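You operate a simulated robot arm through the tools that you are given. There is no shell and no other tool. Be economical: measure what you need, move in short steps, check, and stop when the job is done.

The job below is to be done with a simulated robot arm. You get a single attempt, and the scene is never put back.

## Task
Tap the bent cable shelf on the rack's side flat.
Fine: slide the backing block under the shelf and lock it first; tap with the mallet until the shelf lies level; mallet back; the block stays under it.

The check looks at the end state, three seconds after you hand in, the way a careful person would. Anything else that was tipped, shoved, dropped, spilled or broken makes it a failure.

## Robot
A 7-joint arm with a four-finger gripper on a trunk, on a base that drives. Base frame: it is fixed to the floor where the robot stands at the start and does not move with it; the origin is under the middle of the robot, x ahead of it, y to its left, z up. Readings come in cm, degrees, newtons and seconds.
Its first joint turns from -69.0 to 172.0 degrees. Places, roughly: backing block [90, 10, 70]; block lock [100, 0, 70]; cable shelf [80, 10, 70]; first hole in the tool block [120, 10, 100]; mallet [125, 0, 100]; top of the cable shelf [80, 10, 70]. Payload 3.67 kg.
The TCP is the grasp point between the finger pads, 2.8 cm short of the fingertips. In the tool frame z runs along the fingers and y along their closing line. The gripper opens to 11.2 cm. The gripper's body begins 7.3 cm behind the TCP.
Orientation is that of the tool frame in the base frame, as a unit quaternion [x, y, z, w]. With the fingers straight down and closing along the base's y, the tool's x points along the base's -x, its y along +y and its z along -z.

## Interface
- The arm moves only by the tool arm_command. Its argument "plan" is text: rows parted by semicolons, each of 7 numbers parted by spaces: the shift along the tool's x, y, z in cm, then the turn, a rotation vector about the tool's x, y, z in degrees, then the finger opening in cm, from 0 to 11.2. In form: dx dy dz rx ry rz claw; .... A call has 1 to 8 rows; each row shifts and turns the commanded pose from where the row before left it, along the tool's axes as they then stand. Rows are played at 5 a second. More than 5 cm and 8.6 degrees between two rows, or a gripper value outside its range, and nothing of the call is played. Where a pose cannot be reached the arm comes as near as it can. A force on the tool above 60 N (or 10 N above the force at the start of the call, whichever is more), or a blocked arm, ends the call early, and 0.2 s more pass. Each finger halts on what it meets, pressing with about 37 N; the grip force reading is that of the motor and also rises with nothing between the fingers. The clock runs only during rows and for 0.2 s after the last one: add rows that do not move to give the fingers time. It gives the time, the measured TCP pose, the force on the tool (base axes), the opening and the grip force at its end, in the units of the frame above (readings bear some noise), with the torque about the TCP (base axes, N m) and any sound that the robot's microphone picked up.
- Cameras (640 x 400 px; columns grow to the right, rows downward): "scene" is now at [14.2, 1.34, 136.95]; the picture's right is [0.15, -0.99, -0.00], its down [-0.35, -0.05, -0.94] and it looks along [0.93, 0.14, -0.35] (base axes); focal length 268 px, centre (320, 200). "wrist" rides on the gripper at [6, -1.8, -10.4] in the tool frame; the picture's right is [0.29, 0.96, 0.00], its down [-0.80, 0.24, -0.55] and it looks along [-0.53, 0.16, 0.83] (tool axes); focal length 234 px, centre (320, 200). There is no depth. A picture from a camera that has moved, and an enlarged one, comes with that camera's place and axes in the base frame and with its lens.
- get_image(camera): a new picture of that camera. It takes no simulated time.
- raise_lower(by): slides the trunk up (or, below 0, down) by that many cm; the arm and the scene camera ride with it, the base frame stays. It gives what a move gives, with no picture.
- drive_base(legs): drives the robot by 1 to 6 legs, each [ahead, turn to the left] in cm and degrees, along the robot's own axes; the way and the turn of a leg run together, so that a leg with both is an arc; at most 150 cm and 180 degrees a leg. The arm and the cameras ride along, it lands a little off, and it stops where it bumps. It gives what a move gives.
- pan_tilt(pan, tilt): turns the head with the scene camera to pan (to the left, within 86 degrees either way) and tilt (down, from -29 to 69), counted from straight ahead of the robot. It gives what a move gives.
- inspect(camera, box): a new picture of the part [left, top, right, bottom] of that camera's present view, enlarged. It takes no simulated time.
- hand_in(): hands the job in; it is judged then, once.

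Work in short steps. Places have to be worked out from the pictures, the camera data and where the tool is seen: move nearer, look again, correct. Check each grasp and each placing, and mend what went wrong. You have 120 turns and 78 pictures in all, those below and enlarged ones among them. Open the gripper and draw the arm clear of the work before you hand the job in, unless the task says otherwise; then end with one line.

The tools are called after ">>>" as name(argument=value, ...) on one line, values as JSON. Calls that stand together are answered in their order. arm_command: Moves the arm, as the interface text tells. Its arguments: {"type":"object","properties":{"plan":{"type":"string"}},"required":["plan"]} The other tools are called the same way: raise_lower (by) slides the trunk up or down; drive_base (legs) drives the base; pan_tilt (pan, tilt) turns the head that bears the scene camera; get_image (camera) takes a picture; inspect (camera, box) takes an enlarged picture of a part of a camera's view; hand_in () hands the job in.

At the start:

```text
time_s: 0.0
eef_pos: [60.49, 19.33, 130.09]
ee_rot: [-0.001, 1.0, 0.0, 0.0]
contact_force: [-0.4, 0.3, 0.1]
torque: [-0.01, 0.04, 0.02]
width: 11.21
gripper_force: 0.0
trunk travel left (down, up): [-47.5, 36.5]
robot x, y, heading: [0.01, 0.17, 0.4]
head pan, tilt: [8.7, 20.5]
```

scene: 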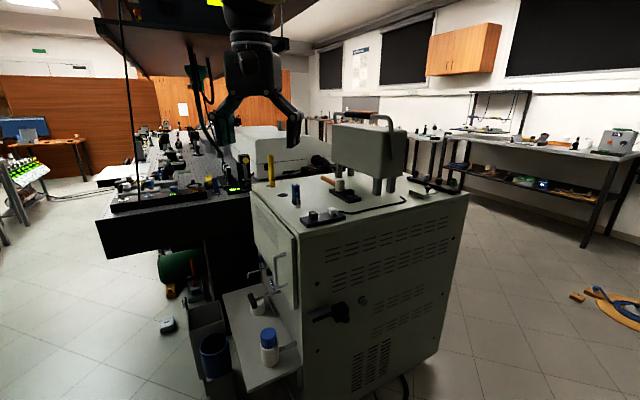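
wrist: 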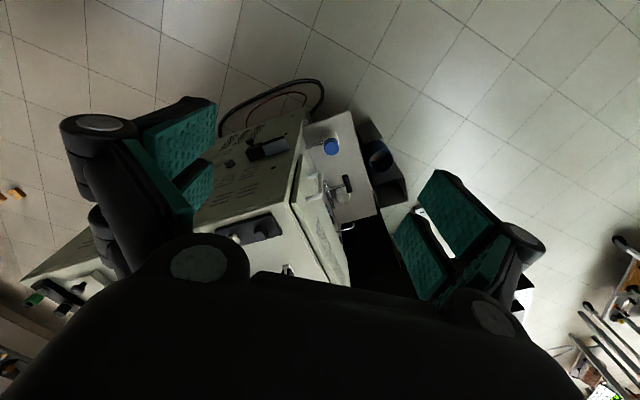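

The shelf on the rack's left side holds a bottle and a small part; I enlarge the shelf and the rack top to see the details.

>>> inspect(camera="scene", box=[180, 240, 380, 400])

>>> inspect(camera="scene", box=[230, 100, 470, 250])

```text
2.50 times, centred on (280, 320) of scene
camera zoom: at [14.2, 1.34, 136.95], right [0.15, -0.99, 0.0], down [-0.35, -0.05, -0.94], along [0.93, 0.14, -0.35], focal length 670 px, centre (420, -100)
```

zoom: 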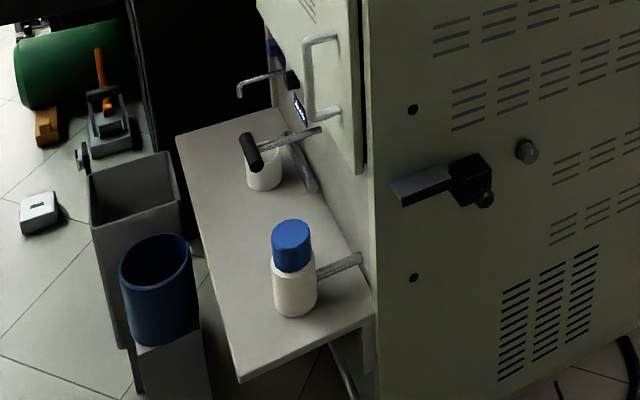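

```text
2.67 times, centred on (350, 175) of scene
camera zoom: at [14.2, 1.34, 136.95], right [0.15, -0.99, 0.0], down [-0.35, -0.05, -0.94], along [0.93, 0.14, -0.35], focal length 715 px, centre (240, 267)
```

zoom: 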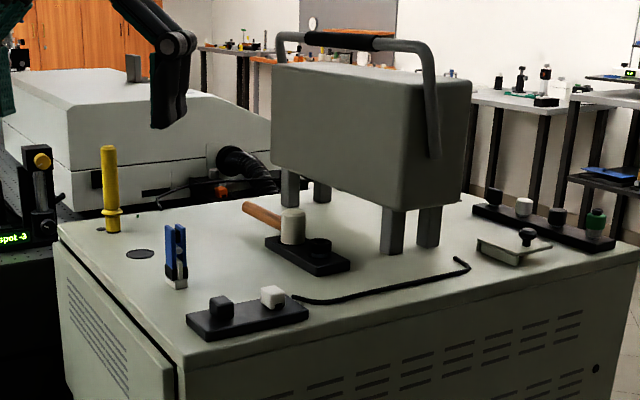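

The dark block with a grey tab on the rack's front panel seems to be the cable shelf and backing block. I aim the head at it for a better look.

>>> pan_tilt(pan=3, tilt=42)

>>> inspect(camera="scene", box=[260, 160, 380, 240])

>>> inspect(camera="wrist", box=[190, 90, 350, 250])

```text
time_s: 0.8
eef_pos: [60.49, 19.39, 130.09]
ee_rot: [0.0, 1.0, 0.0, 0.0]
contact_force: [0.5, -0.6, -0.6]
torque: [0.02, 0.01, -0.01]
width: 11.2
gripper_force: 0.0
trunk travel left (down, up): [-47.5, 36.5]
robot x, y, heading: [0.17, -0.04, 0.1]
head pan, tilt: [3.0, 42.0]
```

```text
5.00 times, centred on (320, 200) of scene
camera zoom: at [13.35, 0.38, 133.6], right [0.05, -1.0, 0.0], down [-0.67, -0.04, -0.74], along [0.74, 0.04, -0.67], focal length 1340 px, centre (320, 200)
```

zoom: 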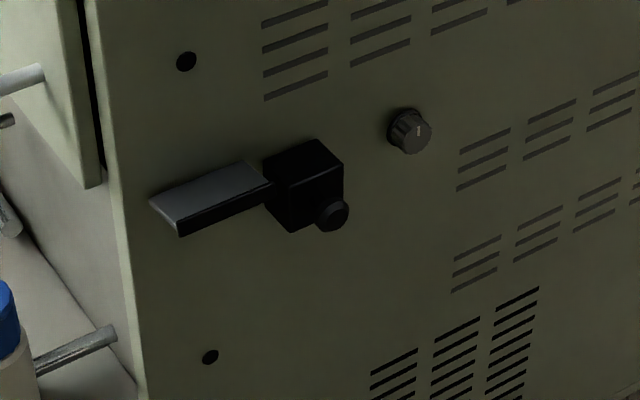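

```text
2.50 times, centred on (270, 170) of wrist
camera zoom: at [54.51, 17.58, 140.67], right [-0.29, 0.96, 0.0], down [0.8, 0.24, 0.55], along [0.53, 0.16, -0.83], focal length 585 px, centre (445, 275)
```

zoom: 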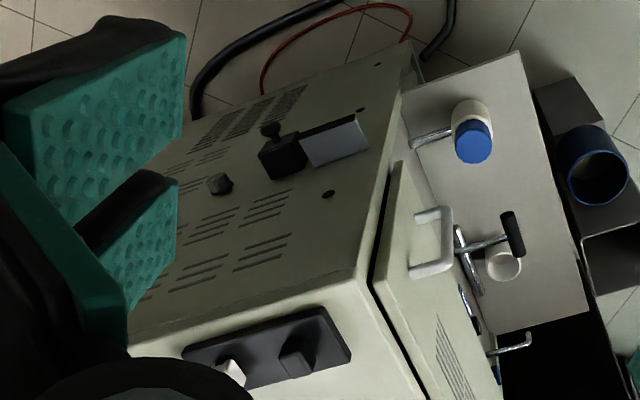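

The shelf is a tilted plate on the front panel (face normal about (-0.8,-0.6)), with the dark block to its right. I'll drive to stand squarely in front of that panel.

>>> drive_base(legs=[[0, -32], [57, 0], [0, 69]])

>>> pan_tilt(pan=8, tilt=50)

>>> get_image(camera="scene")

>>> get_image(camera="wrist")

```text
time_s: 8.6
eef_pos: [83.64, 23.24, 130.04]
ee_rot: [-0.327, 0.945, 0.0, 0.0]
contact_force: [-0.2, 1.0, -0.8]
torque: [-0.03, 0.0, -0.01]
width: 11.2
gripper_force: 0.0
trunk travel left (down, up): [-47.5, 36.5]
robot x, y, heading: [48.35, -29.2, 38.2]
head pan, tilt: [3.0, 42.0]
```

```text
time_s: 9.3
eef_pos: [83.73, 23.25, 130.13]
ee_rot: [-0.327, 0.945, 0.0, 0.0]
contact_force: [0.5, -0.5, 0.3]
torque: [-0.01, -0.02, 0.0]
width: 11.17
gripper_force: 0.1
trunk travel left (down, up): [-47.5, 36.5]
robot x, y, heading: [48.01, -29.59, 38.1]
head pan, tilt: [8.0, 50.0]
```

```text
71 pictures are left
camera scene: at [57.3, -20.72, 132.48], right [0.72, -0.69, 0.0], down [-0.53, -0.55, -0.64], along [0.44, 0.46, -0.77], focal length 268 px, centre (320, 200)
```

scene: 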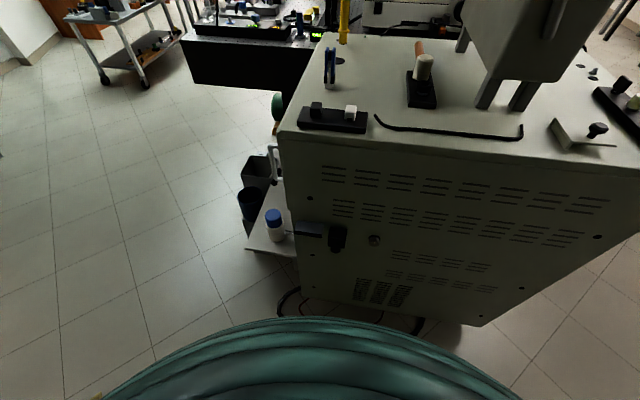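

```text
70 pictures are left
camera wrist: at [80.08, 18.09, 140.66], right [-0.82, 0.57, 0.0], down [0.48, 0.68, 0.55], along [0.32, 0.45, -0.83], focal length 234 px, centre (320, 200)
```

wrist: 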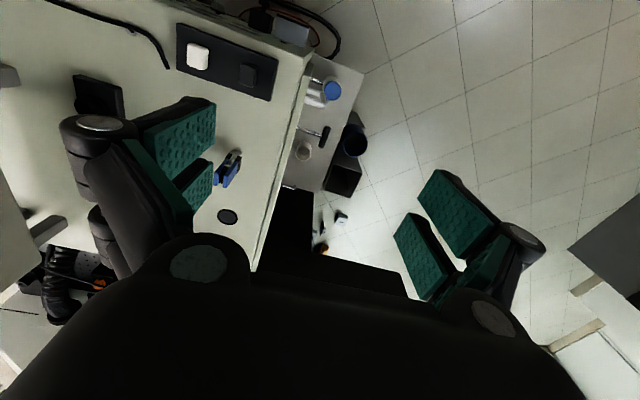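

Now square before the panel. I zoom in on the shelf and block, and on the mallet and its tool block.

>>> inspect(camera="scene", box=[280, 200, 400, 275])

>>> inspect(camera="scene", box=[370, 30, 490, 110])

```text
5.33 times, centred on (340, 238) of scene
camera zoom: at [57.3, -20.72, 132.48], right [0.72, -0.69, 0.0], down [-0.53, -0.55, -0.64], along [0.44, 0.46, -0.77], focal length 1430 px, centre (213, 0)
```

zoom: 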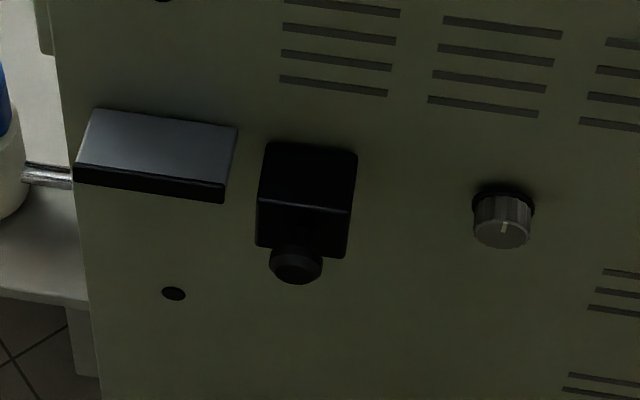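

```text
5.00 times, centred on (430, 70) of scene
camera zoom: at [57.3, -20.72, 132.48], right [0.72, -0.69, 0.0], down [-0.53, -0.55, -0.64], along [0.44, 0.46, -0.77], focal length 1340 px, centre (-230, 850)
```

zoom: 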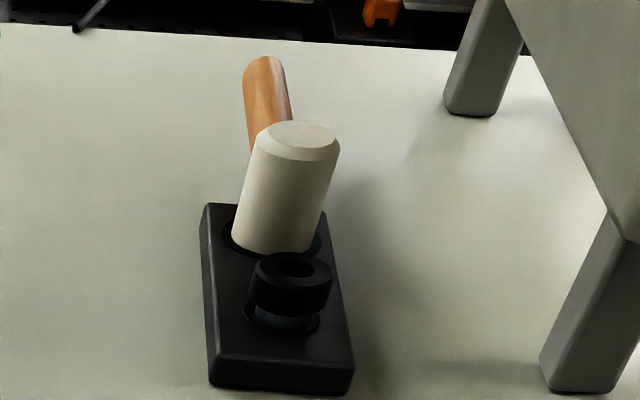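

The readings place the shelf's front corner near (80,14,69), block near (88,5), dial near (96,-3). I draw the arm back off the rack before lowering the trunk for a side view.

>>> arm_command(plan="5 0 0 0 0 0 11.2; 5 0 0 0 0 0 11.2; 5 0 0 0 0 0 11.2; 5 0 0 0 0 0 11.2; 3 4 0 0 0 0 11.2; 0 5 0 0 0 0 11.2; 0 5 0 0 0 0 11.2; 0 0 0 0 0 0 11.2")

>>> raise_lower(by=-44)

>>> pan_tilt(pan=5, tilt=18)

>>> get_image(camera="scene")

```text
time_s: 11.1
eef_pos: [57.0, 19.98, 129.91]
ee_rot: [-0.328, 0.945, 0.001, 0.0]
contact_force: [0.2, -0.7, 0.6]
torque: [0.08, 0.04, 0.0]
width: 11.19
gripper_force: 0.1
trunk travel left (down, up): [-47.5, 36.5]
robot x, y, heading: [48.22, -29.43, 38.1]
head pan, tilt: [8.0, 50.0]
```

```text
refused: -44 is not a number from -40 to 40
```

```text
time_s: 12.1
eef_pos: [56.77, 20.21, 129.94]
ee_rot: [-0.327, 0.945, 0.0, 0.0]
contact_force: [-0.2, 0.1, 0.6]
torque: [0.03, 0.01, 0.01]
width: 11.2
gripper_force: 0.0
trunk travel left (down, up): [-47.5, 36.5]
robot x, y, heading: [47.74, -29.38, 38.2]
head pan, tilt: [5.0, 18.0]
```

```text
67 pictures are left
camera scene: at [58.56, -19.7, 137.08], right [0.7, -0.71, 0.0], down [-0.24, -0.24, -0.94], along [0.67, 0.66, -0.34], focal length 268 px, centre (320, 200)
```

scene: 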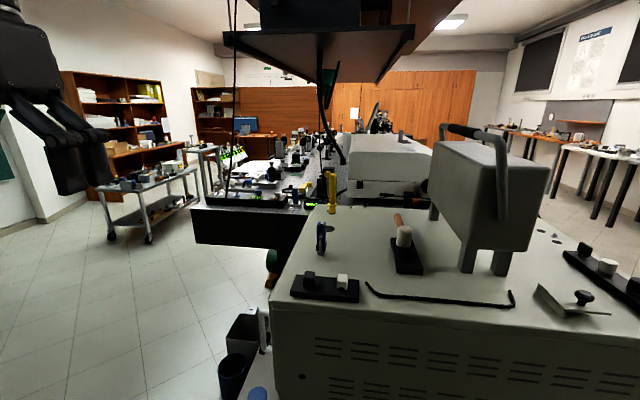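

Arm is clear on the left; I lower the trunk by 40 and look nearly level at the shelf.

>>> raise_lower(by=-40)

>>> pan_tilt(pan=8, tilt=30)

>>> get_image(camera="scene")

```text
time_s: 15.9
eef_pos: [56.8, 20.16, 89.82]
ee_rot: [-0.327, 0.945, 0.0, 0.0]
contact_force: [0.0, -0.2, -0.3]
torque: [0.02, 0.0, 0.02]
width: 11.22
gripper_force: 0.0
trunk travel left (down, up): [-7.5, 76.5]
robot x, y, heading: [48.42, -29.44, 38.3]
head pan, tilt: [5.0, 18.0]
```

```text
time_s: 16.7
eef_pos: [56.81, 20.17, 89.81]
ee_rot: [-0.327, 0.945, 0.0, 0.0]
contact_force: [0.1, -0.1, 0.7]
torque: [0.03, -0.01, -0.02]
width: 11.21
gripper_force: 0.1
trunk travel left (down, up): [-7.5, 76.5]
robot x, y, heading: [47.95, -29.14, 38.2]
head pan, tilt: [8.0, 30.0]
```

```text
66 pictures are left
camera scene: at [58.21, -19.75, 95.43], right [0.72, -0.69, 0.0], down [-0.35, -0.36, -0.87], along [0.6, 0.63, -0.5], focal length 268 px, centre (320, 200)
```

scene: 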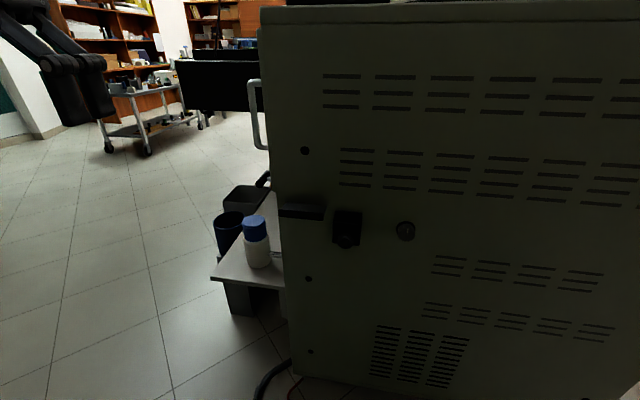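

>>> inspect(camera="scene", box=[265, 185, 425, 265])

```text
4.00 times, centred on (345, 225) of scene
camera zoom: at [58.21, -19.75, 95.43], right [0.72, -0.69, 0.0], down [-0.35, -0.36, -0.87], along [0.6, 0.63, -0.5], focal length 1072 px, centre (220, 100)
```

zoom: 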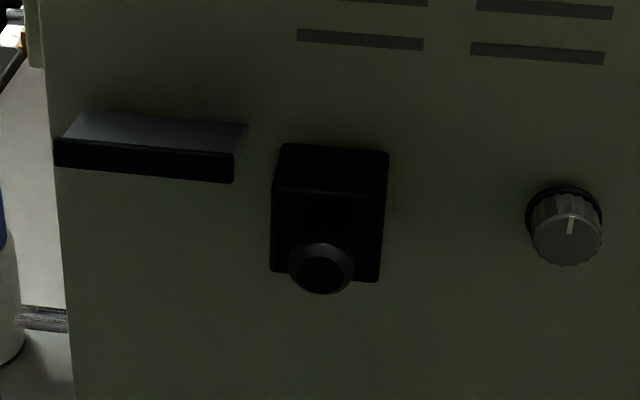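

Triangulating: shelf top's free edge is at z≈70.6 against 69.4 at the wall, so it's bent up; block top ≈68.6, 8 cm to the shelf's right, with a knob in front at about (86,4,66). The dial at (95,-3,67) fits the "block lock". I back up 12 cm and turn the tool to point ahead.

>>> drive_base(legs=[[-12, 0]])

>>> arm_command(plan="0 0 0 0 -8.5 0 11.2; 0 0 0 0 -8.5 0 11.2; 0 0 0 0 -8.5 0 11.2; 0 0 0 0 -8.5 0 11.2; 0 0 0 0 -8.5 0 11.2; 0 0 0 0 -8.5 0 11.2; 0 0 0 0 -8.5 0 11.2; 0 0 0 0 -8.5 0 11.2")

>>> arm_command(plan="0 0 0 0 -8.5 0 8; 0 0 0 0 -8.5 0 6; 0 0 0 0 -5 0 5; 0 0 0 0 0 0 5; 0 0 0 0 0 0 5")

```text
time_s: 17.9
eef_pos: [47.34, 12.77, 89.9]
ee_rot: [-0.327, 0.945, 0.0, 0.0]
contact_force: [0.5, -0.1, 0.1]
torque: [-0.02, 0.01, -0.03]
width: 11.19
gripper_force: 0.0
trunk travel left (down, up): [-7.5, 76.5]
robot x, y, heading: [38.89, -36.62, 38.0]
head pan, tilt: [8.0, 30.0]
```

```text
time_s: 19.7
eef_pos: [47.43, 12.8, 89.88]
ee_rot: [-0.271, 0.783, 0.184, 0.529]
contact_force: [0.1, -0.7, -0.6]
torque: [0.0, 0.05, -0.01]
width: 11.21
gripper_force: 0.0
trunk travel left (down, up): [-7.5, 76.5]
robot x, y, heading: [38.84, -36.71, 38.3]
head pan, tilt: [8.0, 30.0]
```

```text
time_s: 20.9
eef_pos: [47.91, 12.71, 90.44]
ee_rot: [-0.227, 0.672, 0.234, 0.665]
contact_force: [0.2, -0.5, -0.2]
torque: [0.05, -0.01, 0.0]
width: 4.99
gripper_force: 0.0
trunk travel left (down, up): [-7.5, 76.5]
robot x, y, heading: [38.4, -36.76, 38.3]
head pan, tilt: [8.0, 30.0]
```

Tool points ahead now at heading ≈38°. I move right and down to in front of the block's knob, staying well off the panel.

>>> arm_command(plan="3 -3.8 0 0 0 0 5; 3 -3.8 0 0 0 0 5; 3 -3.8 0 0 0 0 5; 3 -3.8 0 0 0 0 5; 3 -3.8 0 0 0 0 5; 3 -3.8 0 0 0 0 5; 3 -3.8 0 0 0 0 5; 3 -3.8 0 0 0 0 5")

>>> arm_command(plan="0 0 4 0 0 0 5; 0 0 4 0 0 0 5; 0 0 3 0 0 0 5; 0 0 0 0 0 0 5; 0 0 0 0 0 0 5")

>>> get_image(camera="wrist")

>>> get_image(camera="scene")

```text
time_s: 22.7
eef_pos: [62.32, -0.21, 69.06]
ee_rot: [-0.214, 0.673, 0.236, 0.668]
contact_force: [-0.5, 0.4, -0.3]
torque: [-0.01, 0.0, 0.02]
width: 5.0
gripper_force: 0.1
out of reach, approached as far as the arm can: row 6, 7, 8
trunk travel left (down, up): [-7.5, 76.5]
robot x, y, heading: [38.82, -36.84, 38.3]
head pan, tilt: [8.0, 30.0]
```

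```text
time_s: 23.9
eef_pos: [70.33, 6.14, 68.26]
ee_rot: [-0.232, 0.668, 0.232, 0.668]
contact_force: [0.6, -0.7, 0.2]
torque: [-0.04, -0.03, 0.02]
width: 4.99
gripper_force: 0.0
trunk travel left (down, up): [-7.5, 76.5]
robot x, y, heading: [38.53, -36.53, 38.4]
head pan, tilt: [8.0, 30.0]
```

```text
64 pictures are left
camera wrist: at [63.26, -1.69, 62.36], right [-0.59, 0.75, -0.29], down [-0.58, -0.15, 0.8], along [0.56, 0.64, 0.53], focal length 234 px, centre (320, 200)
```

wrist: 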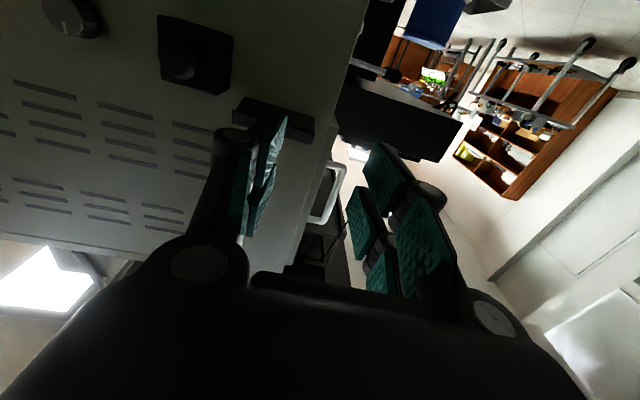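

```text
63 pictures are left
camera scene: at [47.77, -26.37, 94.97], right [0.82, -0.58, 0.0], down [-0.31, -0.44, -0.84], along [0.48, 0.69, -0.54], focal length 268 px, centre (320, 200)
```

scene: 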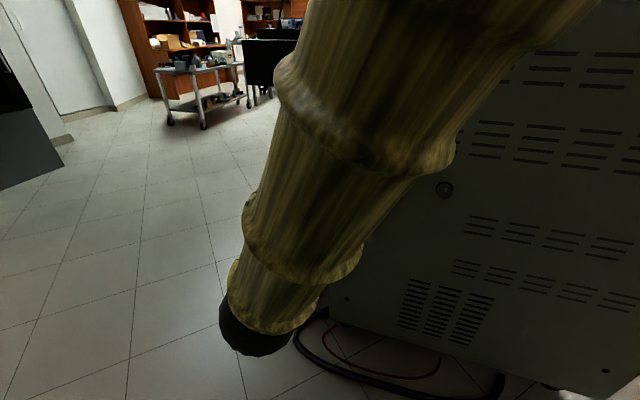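

TCP at local (a 59, r 38); the knob is ~11.7 cm further right and 2 cm lower. I move there and look.

>>> arm_command(plan="0.7 -4 0 0 0 0 5; 0.7 -4 0 0 0 0 5; 0.6 -3.7 0 0 0 0 5; 0 0 0 0 0 0 5; 0 0 0 0 0 0 5")

>>> get_image(camera="wrist")

```text
time_s: 25.1
eef_pos: [77.94, 1.77, 66.88]
ee_rot: [-0.231, 0.668, 0.232, 0.668]
contact_force: [0.6, -0.3, -0.6]
torque: [0.01, -0.01, 0.01]
width: 4.99
gripper_force: 0.2
out of reach, approached as far as the arm can: row 2, 3
trunk travel left (down, up): [-7.5, 76.5]
robot x, y, heading: [38.81, -36.61, 38.1]
head pan, tilt: [8.0, 30.0]
```

```text
62 pictures are left
camera wrist: at [70.83, -6.05, 61.08], right [-0.59, 0.75, -0.29], down [-0.58, -0.15, 0.8], along [0.56, 0.64, 0.53], focal length 234 px, centre (320, 200)
```

wrist: 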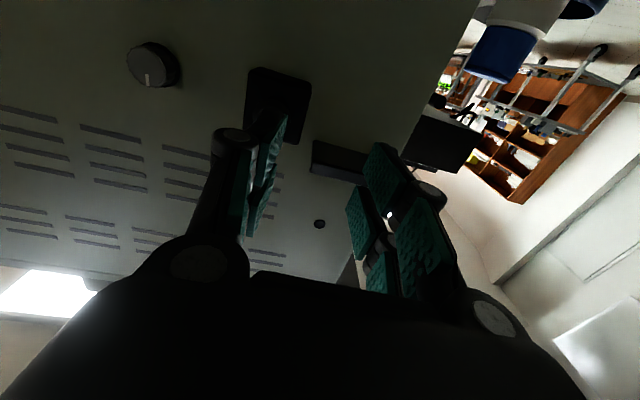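

The arm is too folded here; I back up another 12 cm so that the horizontal tool has room.

>>> drive_base(legs=[[-12, 0]])

>>> arm_command(plan="0 0 4 0 0 0 5; 0.3 -1.8 4 0 0 0 5; 0.3 -1.8 2 0 0 0 5; 0 0 0 0 0 0 5; 0 0 0 0 0 0 5")

>>> get_image(camera="wrist")

```text
time_s: 26.0
eef_pos: [77.36, 0.12, 67.05]
ee_rot: [-0.227, 0.669, 0.228, 0.67]
contact_force: [0.8, 0.1, 0.3]
torque: [0.02, -0.01, 0.04]
width: 5.0
gripper_force: 0.1
trunk travel left (down, up): [-7.5, 76.5]
robot x, y, heading: [38.01, -37.87, 37.5]
head pan, tilt: [8.0, 30.0]
stopped in leg 1: the robot was blocked; the commanded pose is now the measured one
```

```text
time_s: 26.5
eef_pos: [82.68, 3.16, 66.67]
ee_rot: [-0.231, 0.668, 0.228, 0.67]
contact_force: [-5.9, -4.3, 2.2]
torque: [-0.01, -0.05, -0.22]
width: 5.43
gripper_force: 1.6
trunk travel left (down, up): [-7.5, 76.5]
robot x, y, heading: [37.8, -38.18, 37.6]
head pan, tilt: [8.0, 30.0]
stopped in row 2: the force on the tool passed its limit at 115 N (the readings are from after the stop); the commanded pose is now the measured one
```

```text
61 pictures are left
camera wrist: at [75.64, -4.69, 60.81], right [-0.59, 0.76, -0.29], down [-0.59, -0.15, 0.8], along [0.56, 0.64, 0.53], focal length 234 px, centre (320, 200)
```

wrist: 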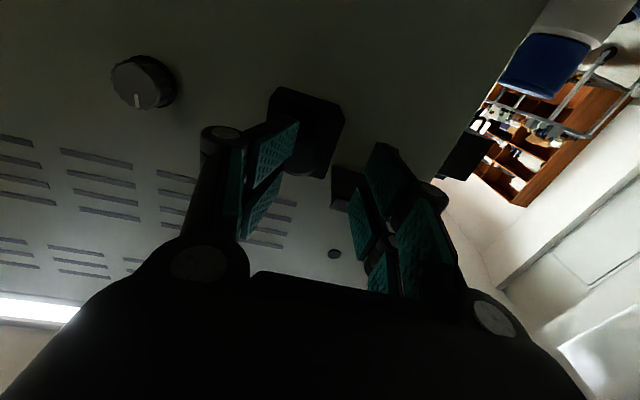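

The base was blocked behind after ~1 cm and the right finger ran into the knob's front. I back the tool off 4 cm, then look behind/around to see what blocked the base.

>>> arm_command(plan="0 0 -2 0 0 0 5; 0 0 -2 0 0 0 5; 0 0 0 0 0 0 5")

>>> pan_tilt(pan=-86, tilt=40)

>>> get_image(camera="scene")

>>> pan_tilt(pan=86, tilt=40)

>>> get_image(camera="scene")

```text
time_s: 27.3
eef_pos: [79.66, 0.63, 66.51]
ee_rot: [-0.23, 0.669, 0.227, 0.67]
contact_force: [-0.3, 0.2, -0.3]
torque: [-0.02, 0.0, 0.0]
width: 4.98
gripper_force: 0.1
trunk travel left (down, up): [-7.5, 76.5]
robot x, y, heading: [37.86, -38.09, 37.8]
head pan, tilt: [8.0, 30.0]
```

```text
time_s: 29.0
eef_pos: [79.62, 0.65, 66.43]
ee_rot: [-0.23, 0.669, 0.227, 0.67]
contact_force: [0.3, -0.1, 0.6]
torque: [-0.02, -0.01, 0.01]
width: 5.0
gripper_force: 0.0
trunk travel left (down, up): [-7.5, 76.5]
robot x, y, heading: [37.55, -37.52, 37.6]
head pan, tilt: [-85.9, 40.0]
```

```text
60 pictures are left
camera scene: at [47.59, -41.37, 93.89], right [-0.75, -0.67, 0.0], down [-0.43, 0.48, -0.77], along [0.51, -0.57, -0.64], focal length 268 px, centre (320, 200)
```

scene: 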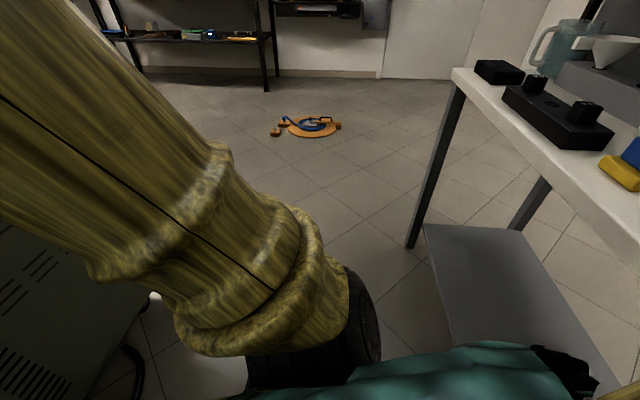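

```text
time_s: 31.6
eef_pos: [79.68, 0.58, 66.4]
ee_rot: [-0.23, 0.669, 0.228, 0.669]
contact_force: [-0.2, 0.0, -0.2]
torque: [-0.02, -0.01, 0.01]
width: 5.03
gripper_force: 0.1
trunk travel left (down, up): [-7.5, 76.5]
robot x, y, heading: [37.88, -37.87, 37.5]
head pan, tilt: [85.9, 40.0]
```

```text
59 pictures are left
camera scene: at [37.24, -27.93, 93.89], right [0.83, 0.55, 0.0], down [0.35, -0.54, -0.77], along [-0.42, 0.64, -0.64], focal length 268 px, centre (320, 200)
```

scene: 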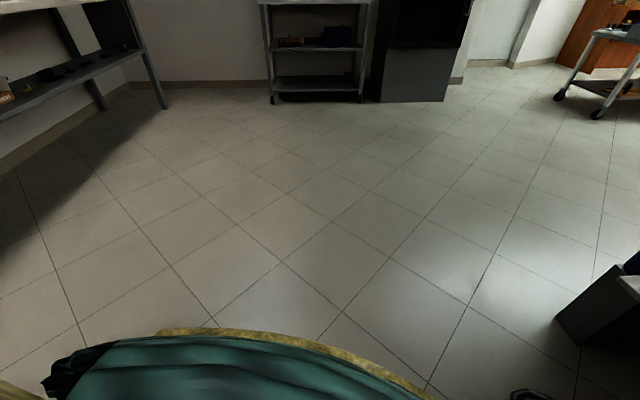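

A fixed bench stands close behind on the right; I won't back up further. From here the arm reaches fine, so I align on the knob and zoom in with the wrist camera.

>>> arm_command(plan="0 -1.7 0 0 0 0 5; 0 0 0 0 0 0 5; 0 0 0 0 0 0 5")

>>> pan_tilt(pan=8, tilt=30)

>>> inspect(camera="wrist", box=[200, 50, 400, 200])

>>> get_image(camera="scene")

```text
time_s: 32.4
eef_pos: [80.74, -0.3, 66.62]
ee_rot: [-0.23, 0.669, 0.227, 0.669]
contact_force: [-0.5, 0.4, 0.7]
torque: [-0.02, 0.03, -0.01]
width: 4.97
gripper_force: 0.1
out of reach, approached as far as the arm can: row 1
trunk travel left (down, up): [-7.5, 76.5]
robot x, y, heading: [38.26, -38.22, 37.5]
head pan, tilt: [85.9, 40.0]
```

```text
time_s: 33.9
eef_pos: [80.71, -0.25, 66.6]
ee_rot: [-0.229, 0.669, 0.227, 0.669]
contact_force: [0.1, -0.9, 0.1]
torque: [0.02, 0.01, 0.01]
width: 4.99
gripper_force: 0.2
trunk travel left (down, up): [-7.5, 76.5]
robot x, y, heading: [37.97, -37.94, 37.5]
head pan, tilt: [8.0, 30.0]
```

```text
2.67 times, centred on (300, 125) of wrist
camera zoom: at [73.64, -8.04, 60.72], right [-0.59, 0.76, -0.29], down [-0.59, -0.15, 0.8], along [0.56, 0.64, 0.53], focal length 624 px, centre (373, 400)
```

zoom: 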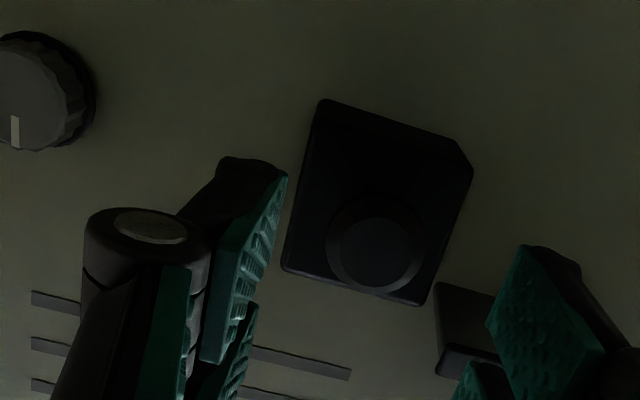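

```text
57 pictures are left
camera scene: at [48.26, -28.56, 95.42], right [0.71, -0.7, 0.0], down [-0.35, -0.36, -0.87], along [0.61, 0.62, -0.5], focal length 268 px, centre (320, 200)
```

scene: 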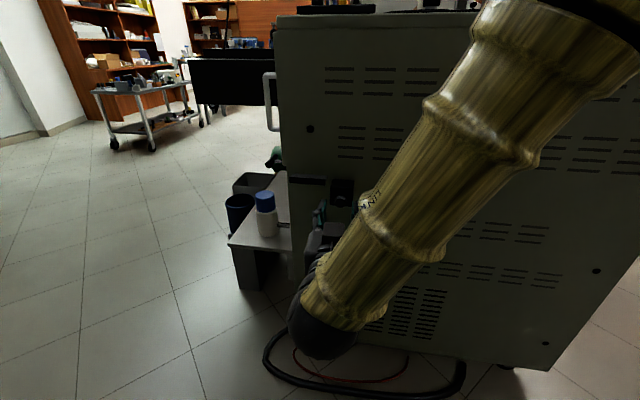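

Ray to the knob gives a=69.3, r=49.4, and the TCP is at r=49.4 – aligned. Forward 5 cm around the knob and close.

>>> arm_command(plan="0 0 2 0 0 0 5; 0 0 2 0 0 0 5; 0 0 1 0 0 0 5; 0 0 0 0 0 0 5; 0 0 0 0 0 0 1; 0 0 0 0 0 0 1; 0 0 0 0 0 0 1")

>>> inspect(camera="wrist", box=[200, 50, 400, 200])

```text
time_s: 35.5
eef_pos: [84.74, 3.09, 66.4]
ee_rot: [-0.231, 0.668, 0.228, 0.669]
contact_force: [3.1, 3.1, 0.9]
torque: [-0.01, 0.03, -0.36]
width: 2.55
gripper_force: 44.9
trunk travel left (down, up): [-7.5, 76.5]
robot x, y, heading: [38.39, -38.18, 37.7]
head pan, tilt: [8.0, 30.0]
```

```text
2.67 times, centred on (300, 125) of wrist
camera zoom: at [77.6, -4.82, 60.75], right [-0.59, 0.76, -0.29], down [-0.59, -0.15, 0.8], along [0.56, 0.64, 0.53], focal length 624 px, centre (373, 400)
```

zoom: 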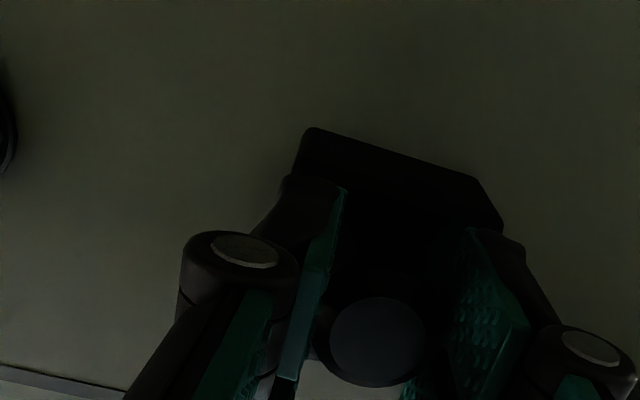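

Grip on the knob: 2.55 cm. I slide the block to the left in small steps.

>>> arm_command(plan="0 1 0 0 0 0 1; 0 1 0 0 0 0 1; 0 0 0 0 0 0 1")

```text
time_s: 36.3
eef_pos: [83.51, 4.47, 66.66]
ee_rot: [-0.229, 0.669, 0.229, 0.669]
contact_force: [16.9, 13.5, 1.9]
torque: [0.12, -0.16, -0.39]
width: 2.53
gripper_force: 45.0
trunk travel left (down, up): [-7.5, 76.5]
robot x, y, heading: [38.17, -37.91, 37.5]
head pan, tilt: [8.0, 30.0]
```

It slides (1.9 cm). A slight outward pull builds up, so I add a little forward and continue.

>>> arm_command(plan="0 1 0.15 0 0 0 1; 0 1 0.05 0 0 0 1; 0 1 0.05 0 0 0 1; 0 1 0.05 0 0 0 1; 0 0 0 0 0 0 1")

>>> inspect(camera="scene", box=[260, 150, 420, 250])

```text
time_s: 37.5
eef_pos: [81.12, 7.81, 66.47]
ee_rot: [-0.231, 0.669, 0.228, 0.669]
contact_force: [-16.0, -10.6, -9.3]
torque: [-0.23, 0.41, -0.25]
width: 2.53
gripper_force: 45.3
trunk travel left (down, up): [-7.5, 76.5]
robot x, y, heading: [37.99, -38.19, 37.3]
head pan, tilt: [8.0, 30.0]
```

```text
4.00 times, centred on (340, 200) of scene
camera zoom: at [48.24, -28.57, 95.42], right [0.71, -0.7, 0.0], down [-0.35, -0.36, -0.87], along [0.61, 0.62, -0.5], focal length 1072 px, centre (240, 200)
```

zoom: 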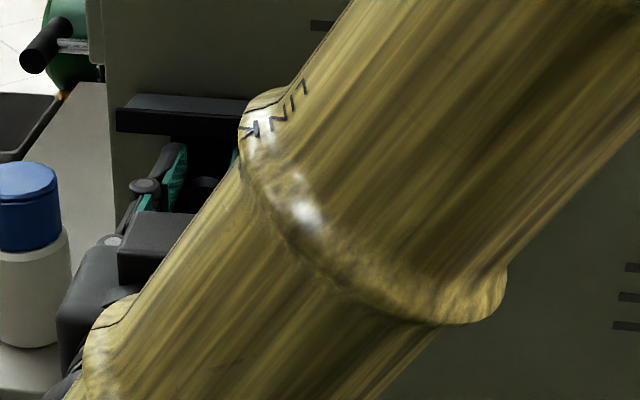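

r=43.3 now; the shelf's middle is about 42.1. I move on in half-cm steps watching for a stop.

>>> arm_command(plan="0 0.6 -0.1 0 0 0 1; 0 0.6 0 0 0 0 1; 0 0 0 0 0 0 1")

```text
time_s: 38.3
eef_pos: [80.43, 8.66, 66.35]
ee_rot: [-0.23, 0.669, 0.228, 0.669]
contact_force: [-3.7, -3.5, -13.2]
torque: [-0.25, 0.33, -0.38]
width: 2.52
gripper_force: 45.0
trunk travel left (down, up): [-7.5, 76.5]
robot x, y, heading: [37.94, -37.84, 37.7]
head pan, tilt: [8.0, 30.0]
```

r=42.2, centred under the shelf. I test half a cm more for an end stop.

>>> arm_command(plan="0 0.5 0 0 0 0 1; 0 0 0 0 0 0 1")

```text
time_s: 38.9
eef_pos: [80.35, 8.84, 66.51]
ee_rot: [-0.229, 0.669, 0.227, 0.669]
contact_force: [1.3, -23.1, -13.5]
torque: [-0.18, -0.03, -0.88]
width: 2.49
gripper_force: 45.2
trunk travel left (down, up): [-7.5, 76.5]
robot x, y, heading: [38.22, -38.2, 37.2]
head pan, tilt: [8.0, 30.0]
```

Side force rises to ~20 N with no motion: end stop reached. I release, draw back, and look.

>>> arm_command(plan="0 -0.4 0 0 0 0 1; 0 0 0 0 0 0 5; 0 0 0 0 0 0 5; 0 0 -2 0 0 0 5; 0 0 -2.5 0 0 0 5; 0 0 0 0 0 0 5")

>>> inspect(camera="wrist", box=[200, 20, 440, 200])

```text
time_s: 40.3
eef_pos: [76.86, 5.91, 66.47]
ee_rot: [-0.229, 0.669, 0.227, 0.67]
contact_force: [1.2, -0.4, 0.3]
torque: [0.02, -0.01, 0.01]
width: 5.02
gripper_force: 0.1
trunk travel left (down, up): [-7.5, 76.5]
robot x, y, heading: [38.28, -38.07, 37.9]
head pan, tilt: [8.0, 30.0]
```

```text
2.22 times, centred on (320, 110) of wrist
camera zoom: at [69.8, -1.82, 60.74], right [-0.59, 0.76, -0.29], down [-0.59, -0.15, 0.8], along [0.56, 0.64, 0.53], focal length 520 px, centre (320, 400)
```

zoom: 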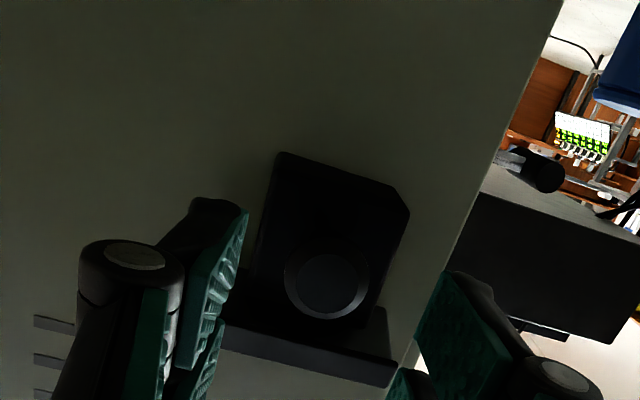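

Block sits under the shelf. Next the dial lock at r≈60: I move right 18 cm, tips staying clear of the panel.

>>> arm_command(plan="0 -4.5 0.3 0 0 0 6; 0 -4.5 0.7 0 0 0 6; 0 -4.5 0.7 0 0 0 6; -0.6 -4.5 0.5 0 0 0 6; 0 0 0 0 0 0 6; 0 0 0 0 0 0 6")

>>> get_image(camera="wrist")

>>> inspect(camera="scene", box=[260, 150, 420, 250])

```text
time_s: 41.7
eef_pos: [91.15, -3.67, 67.67]
ee_rot: [-0.23, 0.669, 0.227, 0.67]
contact_force: [-0.1, -0.6, 0.5]
torque: [0.02, 0.02, 0.0]
width: 6.01
gripper_force: 0.2
out of reach, approached as far as the arm can: row 3, 4
trunk travel left (down, up): [-7.5, 76.5]
robot x, y, heading: [38.07, -37.85, 37.7]
head pan, tilt: [8.0, 30.0]
```

```text
53 pictures are left
camera wrist: at [83.98, -11.48, 61.93], right [-0.59, 0.76, -0.29], down [-0.59, -0.15, 0.8], along [0.56, 0.64, 0.53], focal length 234 px, centre (320, 200)
```

wrist: 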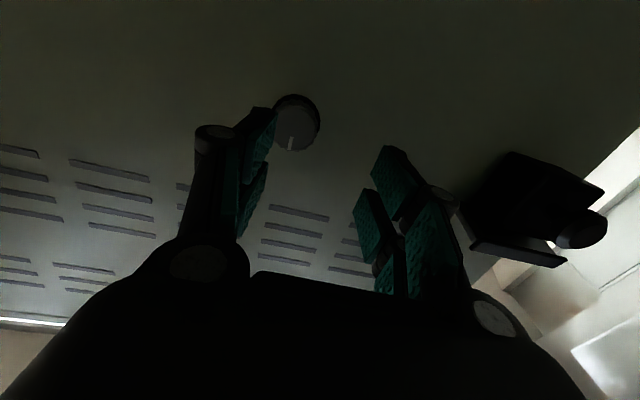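

```text
4.00 times, centred on (340, 200) of scene
camera zoom: at [48.29, -28.58, 95.43], right [0.71, -0.7, 0.0], down [-0.35, -0.36, -0.87], along [0.61, 0.62, -0.5], focal length 1072 px, centre (240, 200)
```

zoom: 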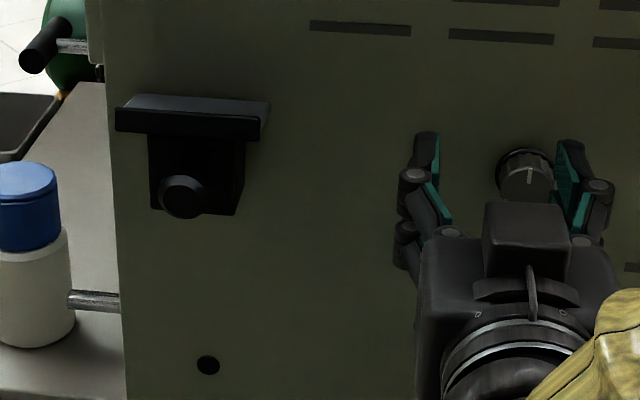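

Combining both views, the dial front is near (96.5,-2.2,66.5). I shift 2.1 right and 1.1 down, then look.

>>> arm_command(plan="0.5 -1 0 0 0 0 6; 0.6 -1.1 0 0 0 0 6; 0 0 0 0 0 0 6; 0 0 0 0 0 0 6")

>>> inspect(camera="wrist", box=[220, 50, 420, 200])

>>> inspect(camera="scene", box=[340, 160, 440, 220])

```text
time_s: 42.7
eef_pos: [92.78, -4.41, 66.77]
ee_rot: [-0.231, 0.669, 0.228, 0.669]
contact_force: [-0.8, -0.6, 0.0]
torque: [0.02, -0.04, 0.0]
width: 5.98
gripper_force: 0.1
out of reach, approached as far as the arm can: row 1, 2
trunk travel left (down, up): [-7.5, 76.5]
robot x, y, heading: [38.25, -37.83, 37.6]
head pan, tilt: [8.0, 30.0]
```

```text
2.67 times, centred on (320, 125) of wrist
camera zoom: at [85.63, -12.18, 60.91], right [-0.59, 0.76, -0.29], down [-0.59, -0.15, 0.8], along [0.56, 0.64, 0.53], focal length 624 px, centre (320, 400)
```

zoom: 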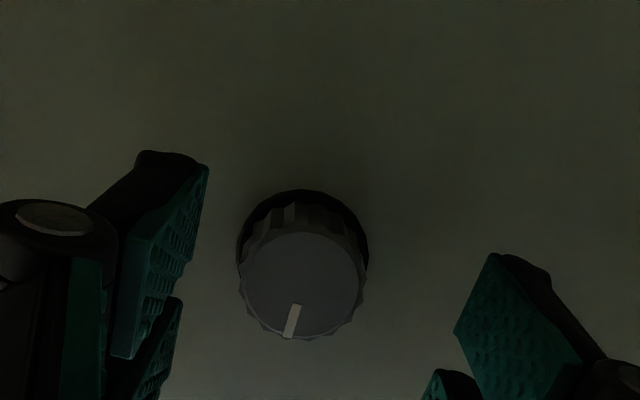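

```text
6.40 times, centred on (390, 190) of scene
camera zoom: at [48.29, -28.58, 95.42], right [0.71, -0.7, 0.0], down [-0.35, -0.36, -0.87], along [0.61, 0.62, -0.5], focal length 1716 px, centre (-128, 264)
```

zoom: 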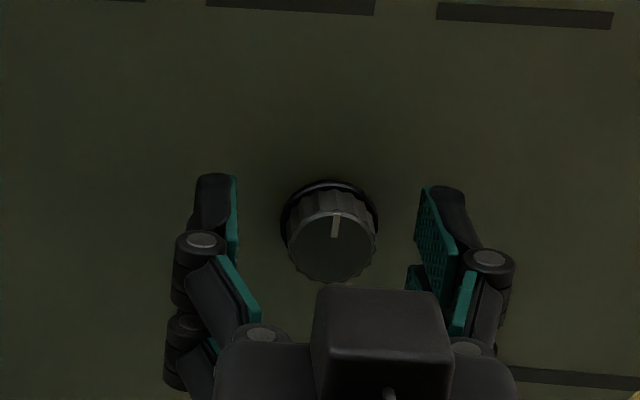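

Both views now agree: dial front at a≈73.4, r≈60.6, z≈66.5. I go forward 2.4 cm around it and close.

>>> arm_command(plan="0.2 -0.3 0.8 0 0 0 6; 0 0 0.8 0 0 0 6; 0 0 0.7 0 0 0 6; 0 0 0 0 0 0 6; 0 0 0 0 0 0 2; 0 0 0 0 0 0 2; 0 0 0 0 0 0 2")

>>> inspect(camera="scene", box=[340, 160, 440, 220])

```text
time_s: 44.3
eef_pos: [94.9, -3.38, 66.38]
ee_rot: [-0.229, 0.67, 0.228, 0.669]
contact_force: [19.5, -31.4, 0.0]
torque: [-0.09, 0.14, -1.14]
width: 2.77
gripper_force: 45.5
trunk travel left (down, up): [-7.5, 76.5]
robot x, y, heading: [38.24, -38.48, 37.6]
head pan, tilt: [8.0, 30.0]
```

```text
6.40 times, centred on (390, 190) of scene
camera zoom: at [48.4, -28.75, 95.43], right [0.71, -0.7, 0.0], down [-0.35, -0.35, -0.87], along [0.61, 0.62, -0.5], focal length 1716 px, centre (-128, 264)
```

zoom: 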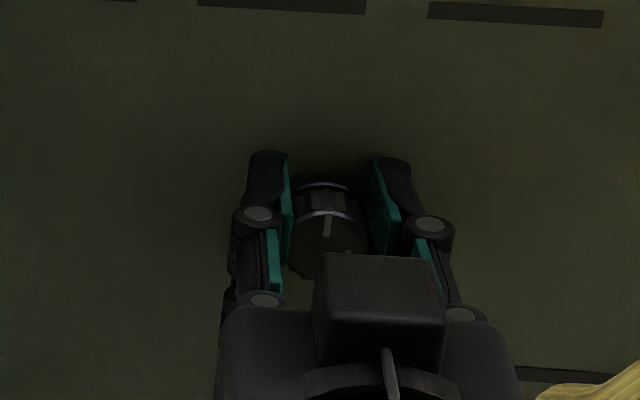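

Dial gripped at 2.77 cm with a side load pushing the tool right; I ease right 0.3 cm and start turning clockwise.

>>> arm_command(plan="0 -0.4 0 0 0 0 2; 0 0 0 0 0 6 2; 0 0 0 0 0 6 2; 0 0 0 0 0 0 2")

```text
time_s: 45.3
eef_pos: [94.98, -3.37, 66.37]
ee_rot: [-0.159, 0.689, 0.298, 0.641]
contact_force: [3.7, -6.5, -13.0]
torque: [0.12, -0.15, 1.57]
width: 2.7
gripper_force: 45.4
trunk travel left (down, up): [-7.5, 76.5]
robot x, y, heading: [37.96, -38.35, 37.5]
head pan, tilt: [8.0, 30.0]
```

Turned 12° with little resistance; continuing, then checking the indicator.

>>> arm_command(plan="0 0 0 0 0 8 2; 0 0 0 0 0 8 2; 0 0 0 0 0 8 2; 0 0 0 0 0 8 2; 0 0 0 0 0 0 2")

>>> inspect(camera="scene", box=[340, 160, 440, 220])

```text
time_s: 46.5
eef_pos: [94.96, -3.45, 66.36]
ee_rot: [0.037, 0.707, 0.463, 0.533]
contact_force: [-22.1, -2.5, -31.9]
torque: [0.77, -1.18, -0.66]
width: 2.71
gripper_force: 44.9
trunk travel left (down, up): [-7.5, 76.5]
robot x, y, heading: [38.06, -38.07, 37.5]
head pan, tilt: [8.0, 30.0]
```

```text
6.40 times, centred on (390, 190) of scene
camera zoom: at [48.33, -28.55, 95.39], right [0.71, -0.7, 0.0], down [-0.35, -0.36, -0.87], along [0.61, 0.62, -0.5], focal length 1716 px, centre (-128, 264)
```

zoom: 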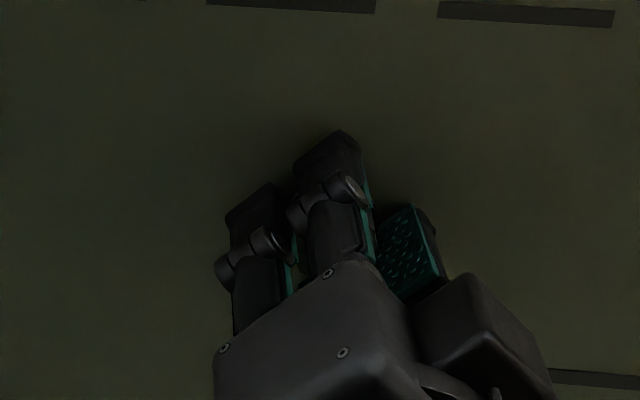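

44° turned; side loads moderate. I turn on toward 90°.

>>> arm_command(plan="0 0 -0.1 0 0 8 2; 0 0 0 0 0 8 2; 0 0 0 0 0 8 2; 0 0 0 0 0 8 2; 0 0 0 0 0 8 2; 0 0 0 0 0 6 2; 0 0 0 0 0 0 2")

>>> get_image(camera="wrist")

```text
time_s: 47.1
eef_pos: [95.0, -3.37, 66.43]
ee_rot: [0.114, 0.703, 0.511, 0.481]
contact_force: [7.3, 12.3, -32.9]
torque: [4.61, -6.38, -0.56]
width: 2.71
gripper_force: 44.8
out of reach, approached as far as the arm can: row 2
trunk travel left (down, up): [-7.5, 76.5]
robot x, y, heading: [38.22, -38.18, 37.4]
head pan, tilt: [8.0, 30.0]
stopped in row 2: the force on the tool passed its limit at 73 N (the readings are from after the stop); the commanded pose is now the measured one
```

```text
47 pictures are left
camera wrist: at [84.28, -6.58, 61.84], right [-0.47, 0.62, 0.63], down [-0.11, -0.75, 0.65], along [0.88, 0.23, 0.42], focal length 234 px, centre (320, 200)
```

wrist: 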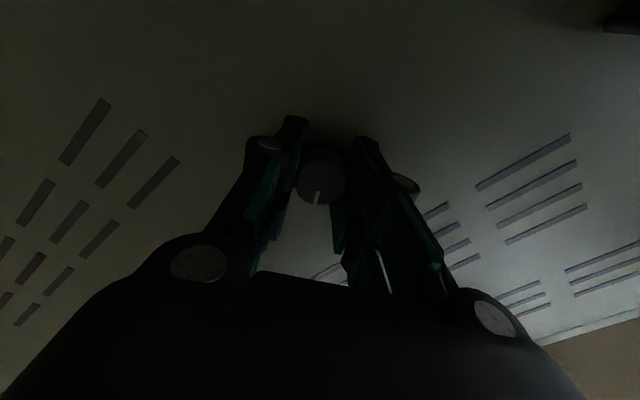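

The dial's tick turned with the gripper, ~56°, then the wrist ran out of reach. I'll release, back off, counter-rotate the hand and regrip.

>>> arm_command(plan="0 0 0 0 0 0 6; 0 0 0 0 0 0 6; 0 0 0 0 0 0 6; 0 0 -1.5 0 0 0 6; 0 0 -1.2 0 0 0 6; 0 0 0 0 0 0 6")

>>> arm_command(plan="0 0 0 0 0 -8 6; 0 0 0 0 0 -8 6; 0 0 0 0 0 -8 6; 0 0 0 0 0 -8 6; 0 0 0 0 0 -8 6; 0 0 0 0 0 -8 6; 0 0 0 0 0 -8 6; 0 0 0 0 0 0 6")

>>> inspect(camera="wrist", box=[220, 50, 420, 200])

```text
time_s: 48.0
eef_pos: [95.02, -3.37, 66.45]
ee_rot: [0.114, 0.704, 0.51, 0.481]
contact_force: [17.7, 20.7, -23.7]
torque: [2.07, -2.78, 0.17]
width: 2.76
gripper_force: 0.1
trunk travel left (down, up): [-7.5, 76.5]
robot x, y, heading: [37.87, -37.84, 37.6]
head pan, tilt: [8.0, 30.0]
stopped in row 4: the force on the tool passed its limit at 79 N (the readings are from after the stop); the commanded pose is now the measured one
```

```text
time_s: 49.8
eef_pos: [94.72, -3.48, 66.78]
ee_rot: [-0.229, 0.673, 0.227, 0.666]
contact_force: [0.3, -0.1, -0.4]
torque: [-0.05, 0.0, 0.01]
width: 5.99
gripper_force: 0.1
trunk travel left (down, up): [-7.5, 76.5]
robot x, y, heading: [38.04, -38.11, 37.6]
head pan, tilt: [8.0, 30.0]
```

```text
2.67 times, centred on (320, 125) of wrist
camera zoom: at [87.6, -11.25, 60.99], right [-0.59, 0.76, -0.29], down [-0.58, -0.14, 0.8], along [0.57, 0.64, 0.52], focal length 624 px, centre (320, 400)
```

zoom: 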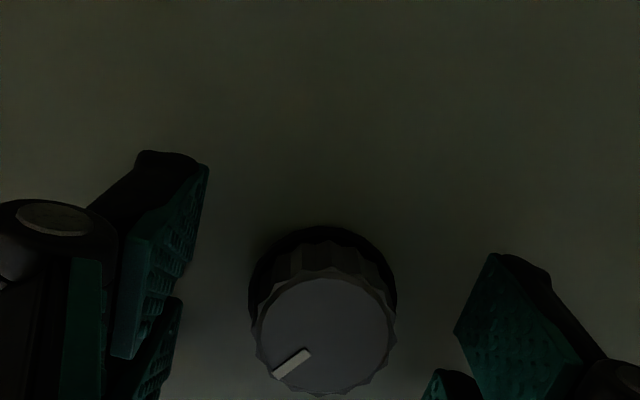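

The dial stayed at ~45–50° from its start. I counter-rotate 32° more with fingers open, close again, and turn further.

>>> arm_command(plan="0.35 0 0.1 0 0 0 6; 0 0 0 0 0 -8 6; 0 0 0 0 0 -8 6; 0 0 0 0 0 -8 6; 0 0 0 0 0 -8 6; 0 0 0 0 0 0 2; 0 0 0 0 0 0 2; 0 0 0 0 0 0 2")

>>> arm_command(plan="0 0 0 0 0 8 2; 0 0 0 0 0 8 2; 0 0 0 0 0 8 2; 0 0 0 0 0 8 2; 0 0 0 0 0 0 2")

>>> inspect(camera="wrist", box=[220, 50, 420, 200])

```text
time_s: 51.6
eef_pos: [94.88, -3.39, 66.39]
ee_rot: [-0.405, 0.584, 0.035, 0.703]
contact_force: [8.8, -5.1, 9.7]
torque: [0.09, -0.13, -0.3]
width: 2.77
gripper_force: 45.2
trunk travel left (down, up): [-7.5, 76.5]
robot x, y, heading: [37.76, -38.06, 37.6]
head pan, tilt: [8.0, 30.0]
```

```text
time_s: 52.8
eef_pos: [94.83, -3.32, 66.45]
ee_rot: [-0.227, 0.673, 0.227, 0.666]
contact_force: [22.3, 2.2, 16.2]
torque: [0.48, -0.67, 0.7]
width: 2.74
gripper_force: 44.6
trunk travel left (down, up): [-7.5, 76.5]
robot x, y, heading: [38.05, -38.04, 37.4]
head pan, tilt: [8.0, 30.0]
```

```text
2.67 times, centred on (320, 125) of wrist
camera zoom: at [87.68, -11.17, 60.66], right [-0.59, 0.76, -0.29], down [-0.58, -0.14, 0.8], along [0.57, 0.64, 0.52], focal length 624 px, centre (320, 400)
```

zoom: 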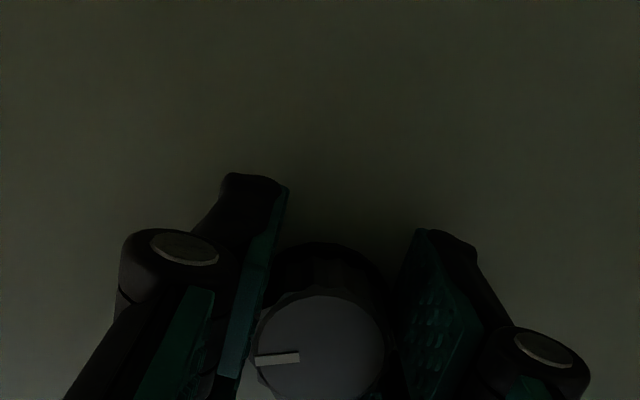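

The tick is now about 80° round. I keep turning to see whether there's a stop.

>>> arm_command(plan="0 0 -0.05 0 0 6 2; 0 0 0 0 0 6 2; 0 0 0 0 0 6 2; 0 0 0 0 0 6 2; 0 0 0 0 0 0 2")

>>> inspect(camera="wrist", box=[220, 50, 420, 200])

```text
time_s: 54.0
eef_pos: [94.85, -3.28, 66.43]
ee_rot: [-0.083, 0.705, 0.362, 0.604]
contact_force: [43.1, 15.9, 25.6]
torque: [0.87, -4.2, 2.7]
width: 2.68
gripper_force: 44.7
trunk travel left (down, up): [-7.5, 76.5]
robot x, y, heading: [38.03, -38.21, 37.6]
head pan, tilt: [8.0, 30.0]
```

```text
2.67 times, centred on (320, 125) of wrist
camera zoom: at [86.1, -9.11, 60.44], right [-0.6, 0.79, 0.13], down [-0.37, -0.42, 0.83], along [0.71, 0.45, 0.54], focal length 624 px, centre (320, 400)
```

zoom: 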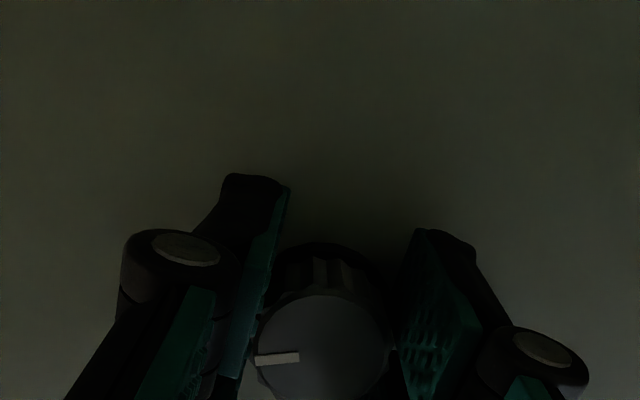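

Axial torque has risen to about -1.9 N m from ~0.1, with the dial ~100° round: a stop. I release and draw back.

>>> arm_command(plan="0 0 0 0 0 0 6; 0 0 0 0 0 0 6; 0 0 0 0 0 0 6; 0 0 0 0 0 0 6; 0 0 0 0 0 0 6")

```text
time_s: 55.2
eef_pos: [94.86, -3.42, 66.42]
ee_rot: [-0.082, 0.706, 0.36, 0.605]
contact_force: [37.5, 19.5, 31.3]
torque: [0.27, -3.23, -1.12]
width: 2.72
gripper_force: 0.1
trunk travel left (down, up): [-7.5, 76.5]
robot x, y, heading: [37.91, -38.44, 37.7]
head pan, tilt: [8.0, 30.0]
```

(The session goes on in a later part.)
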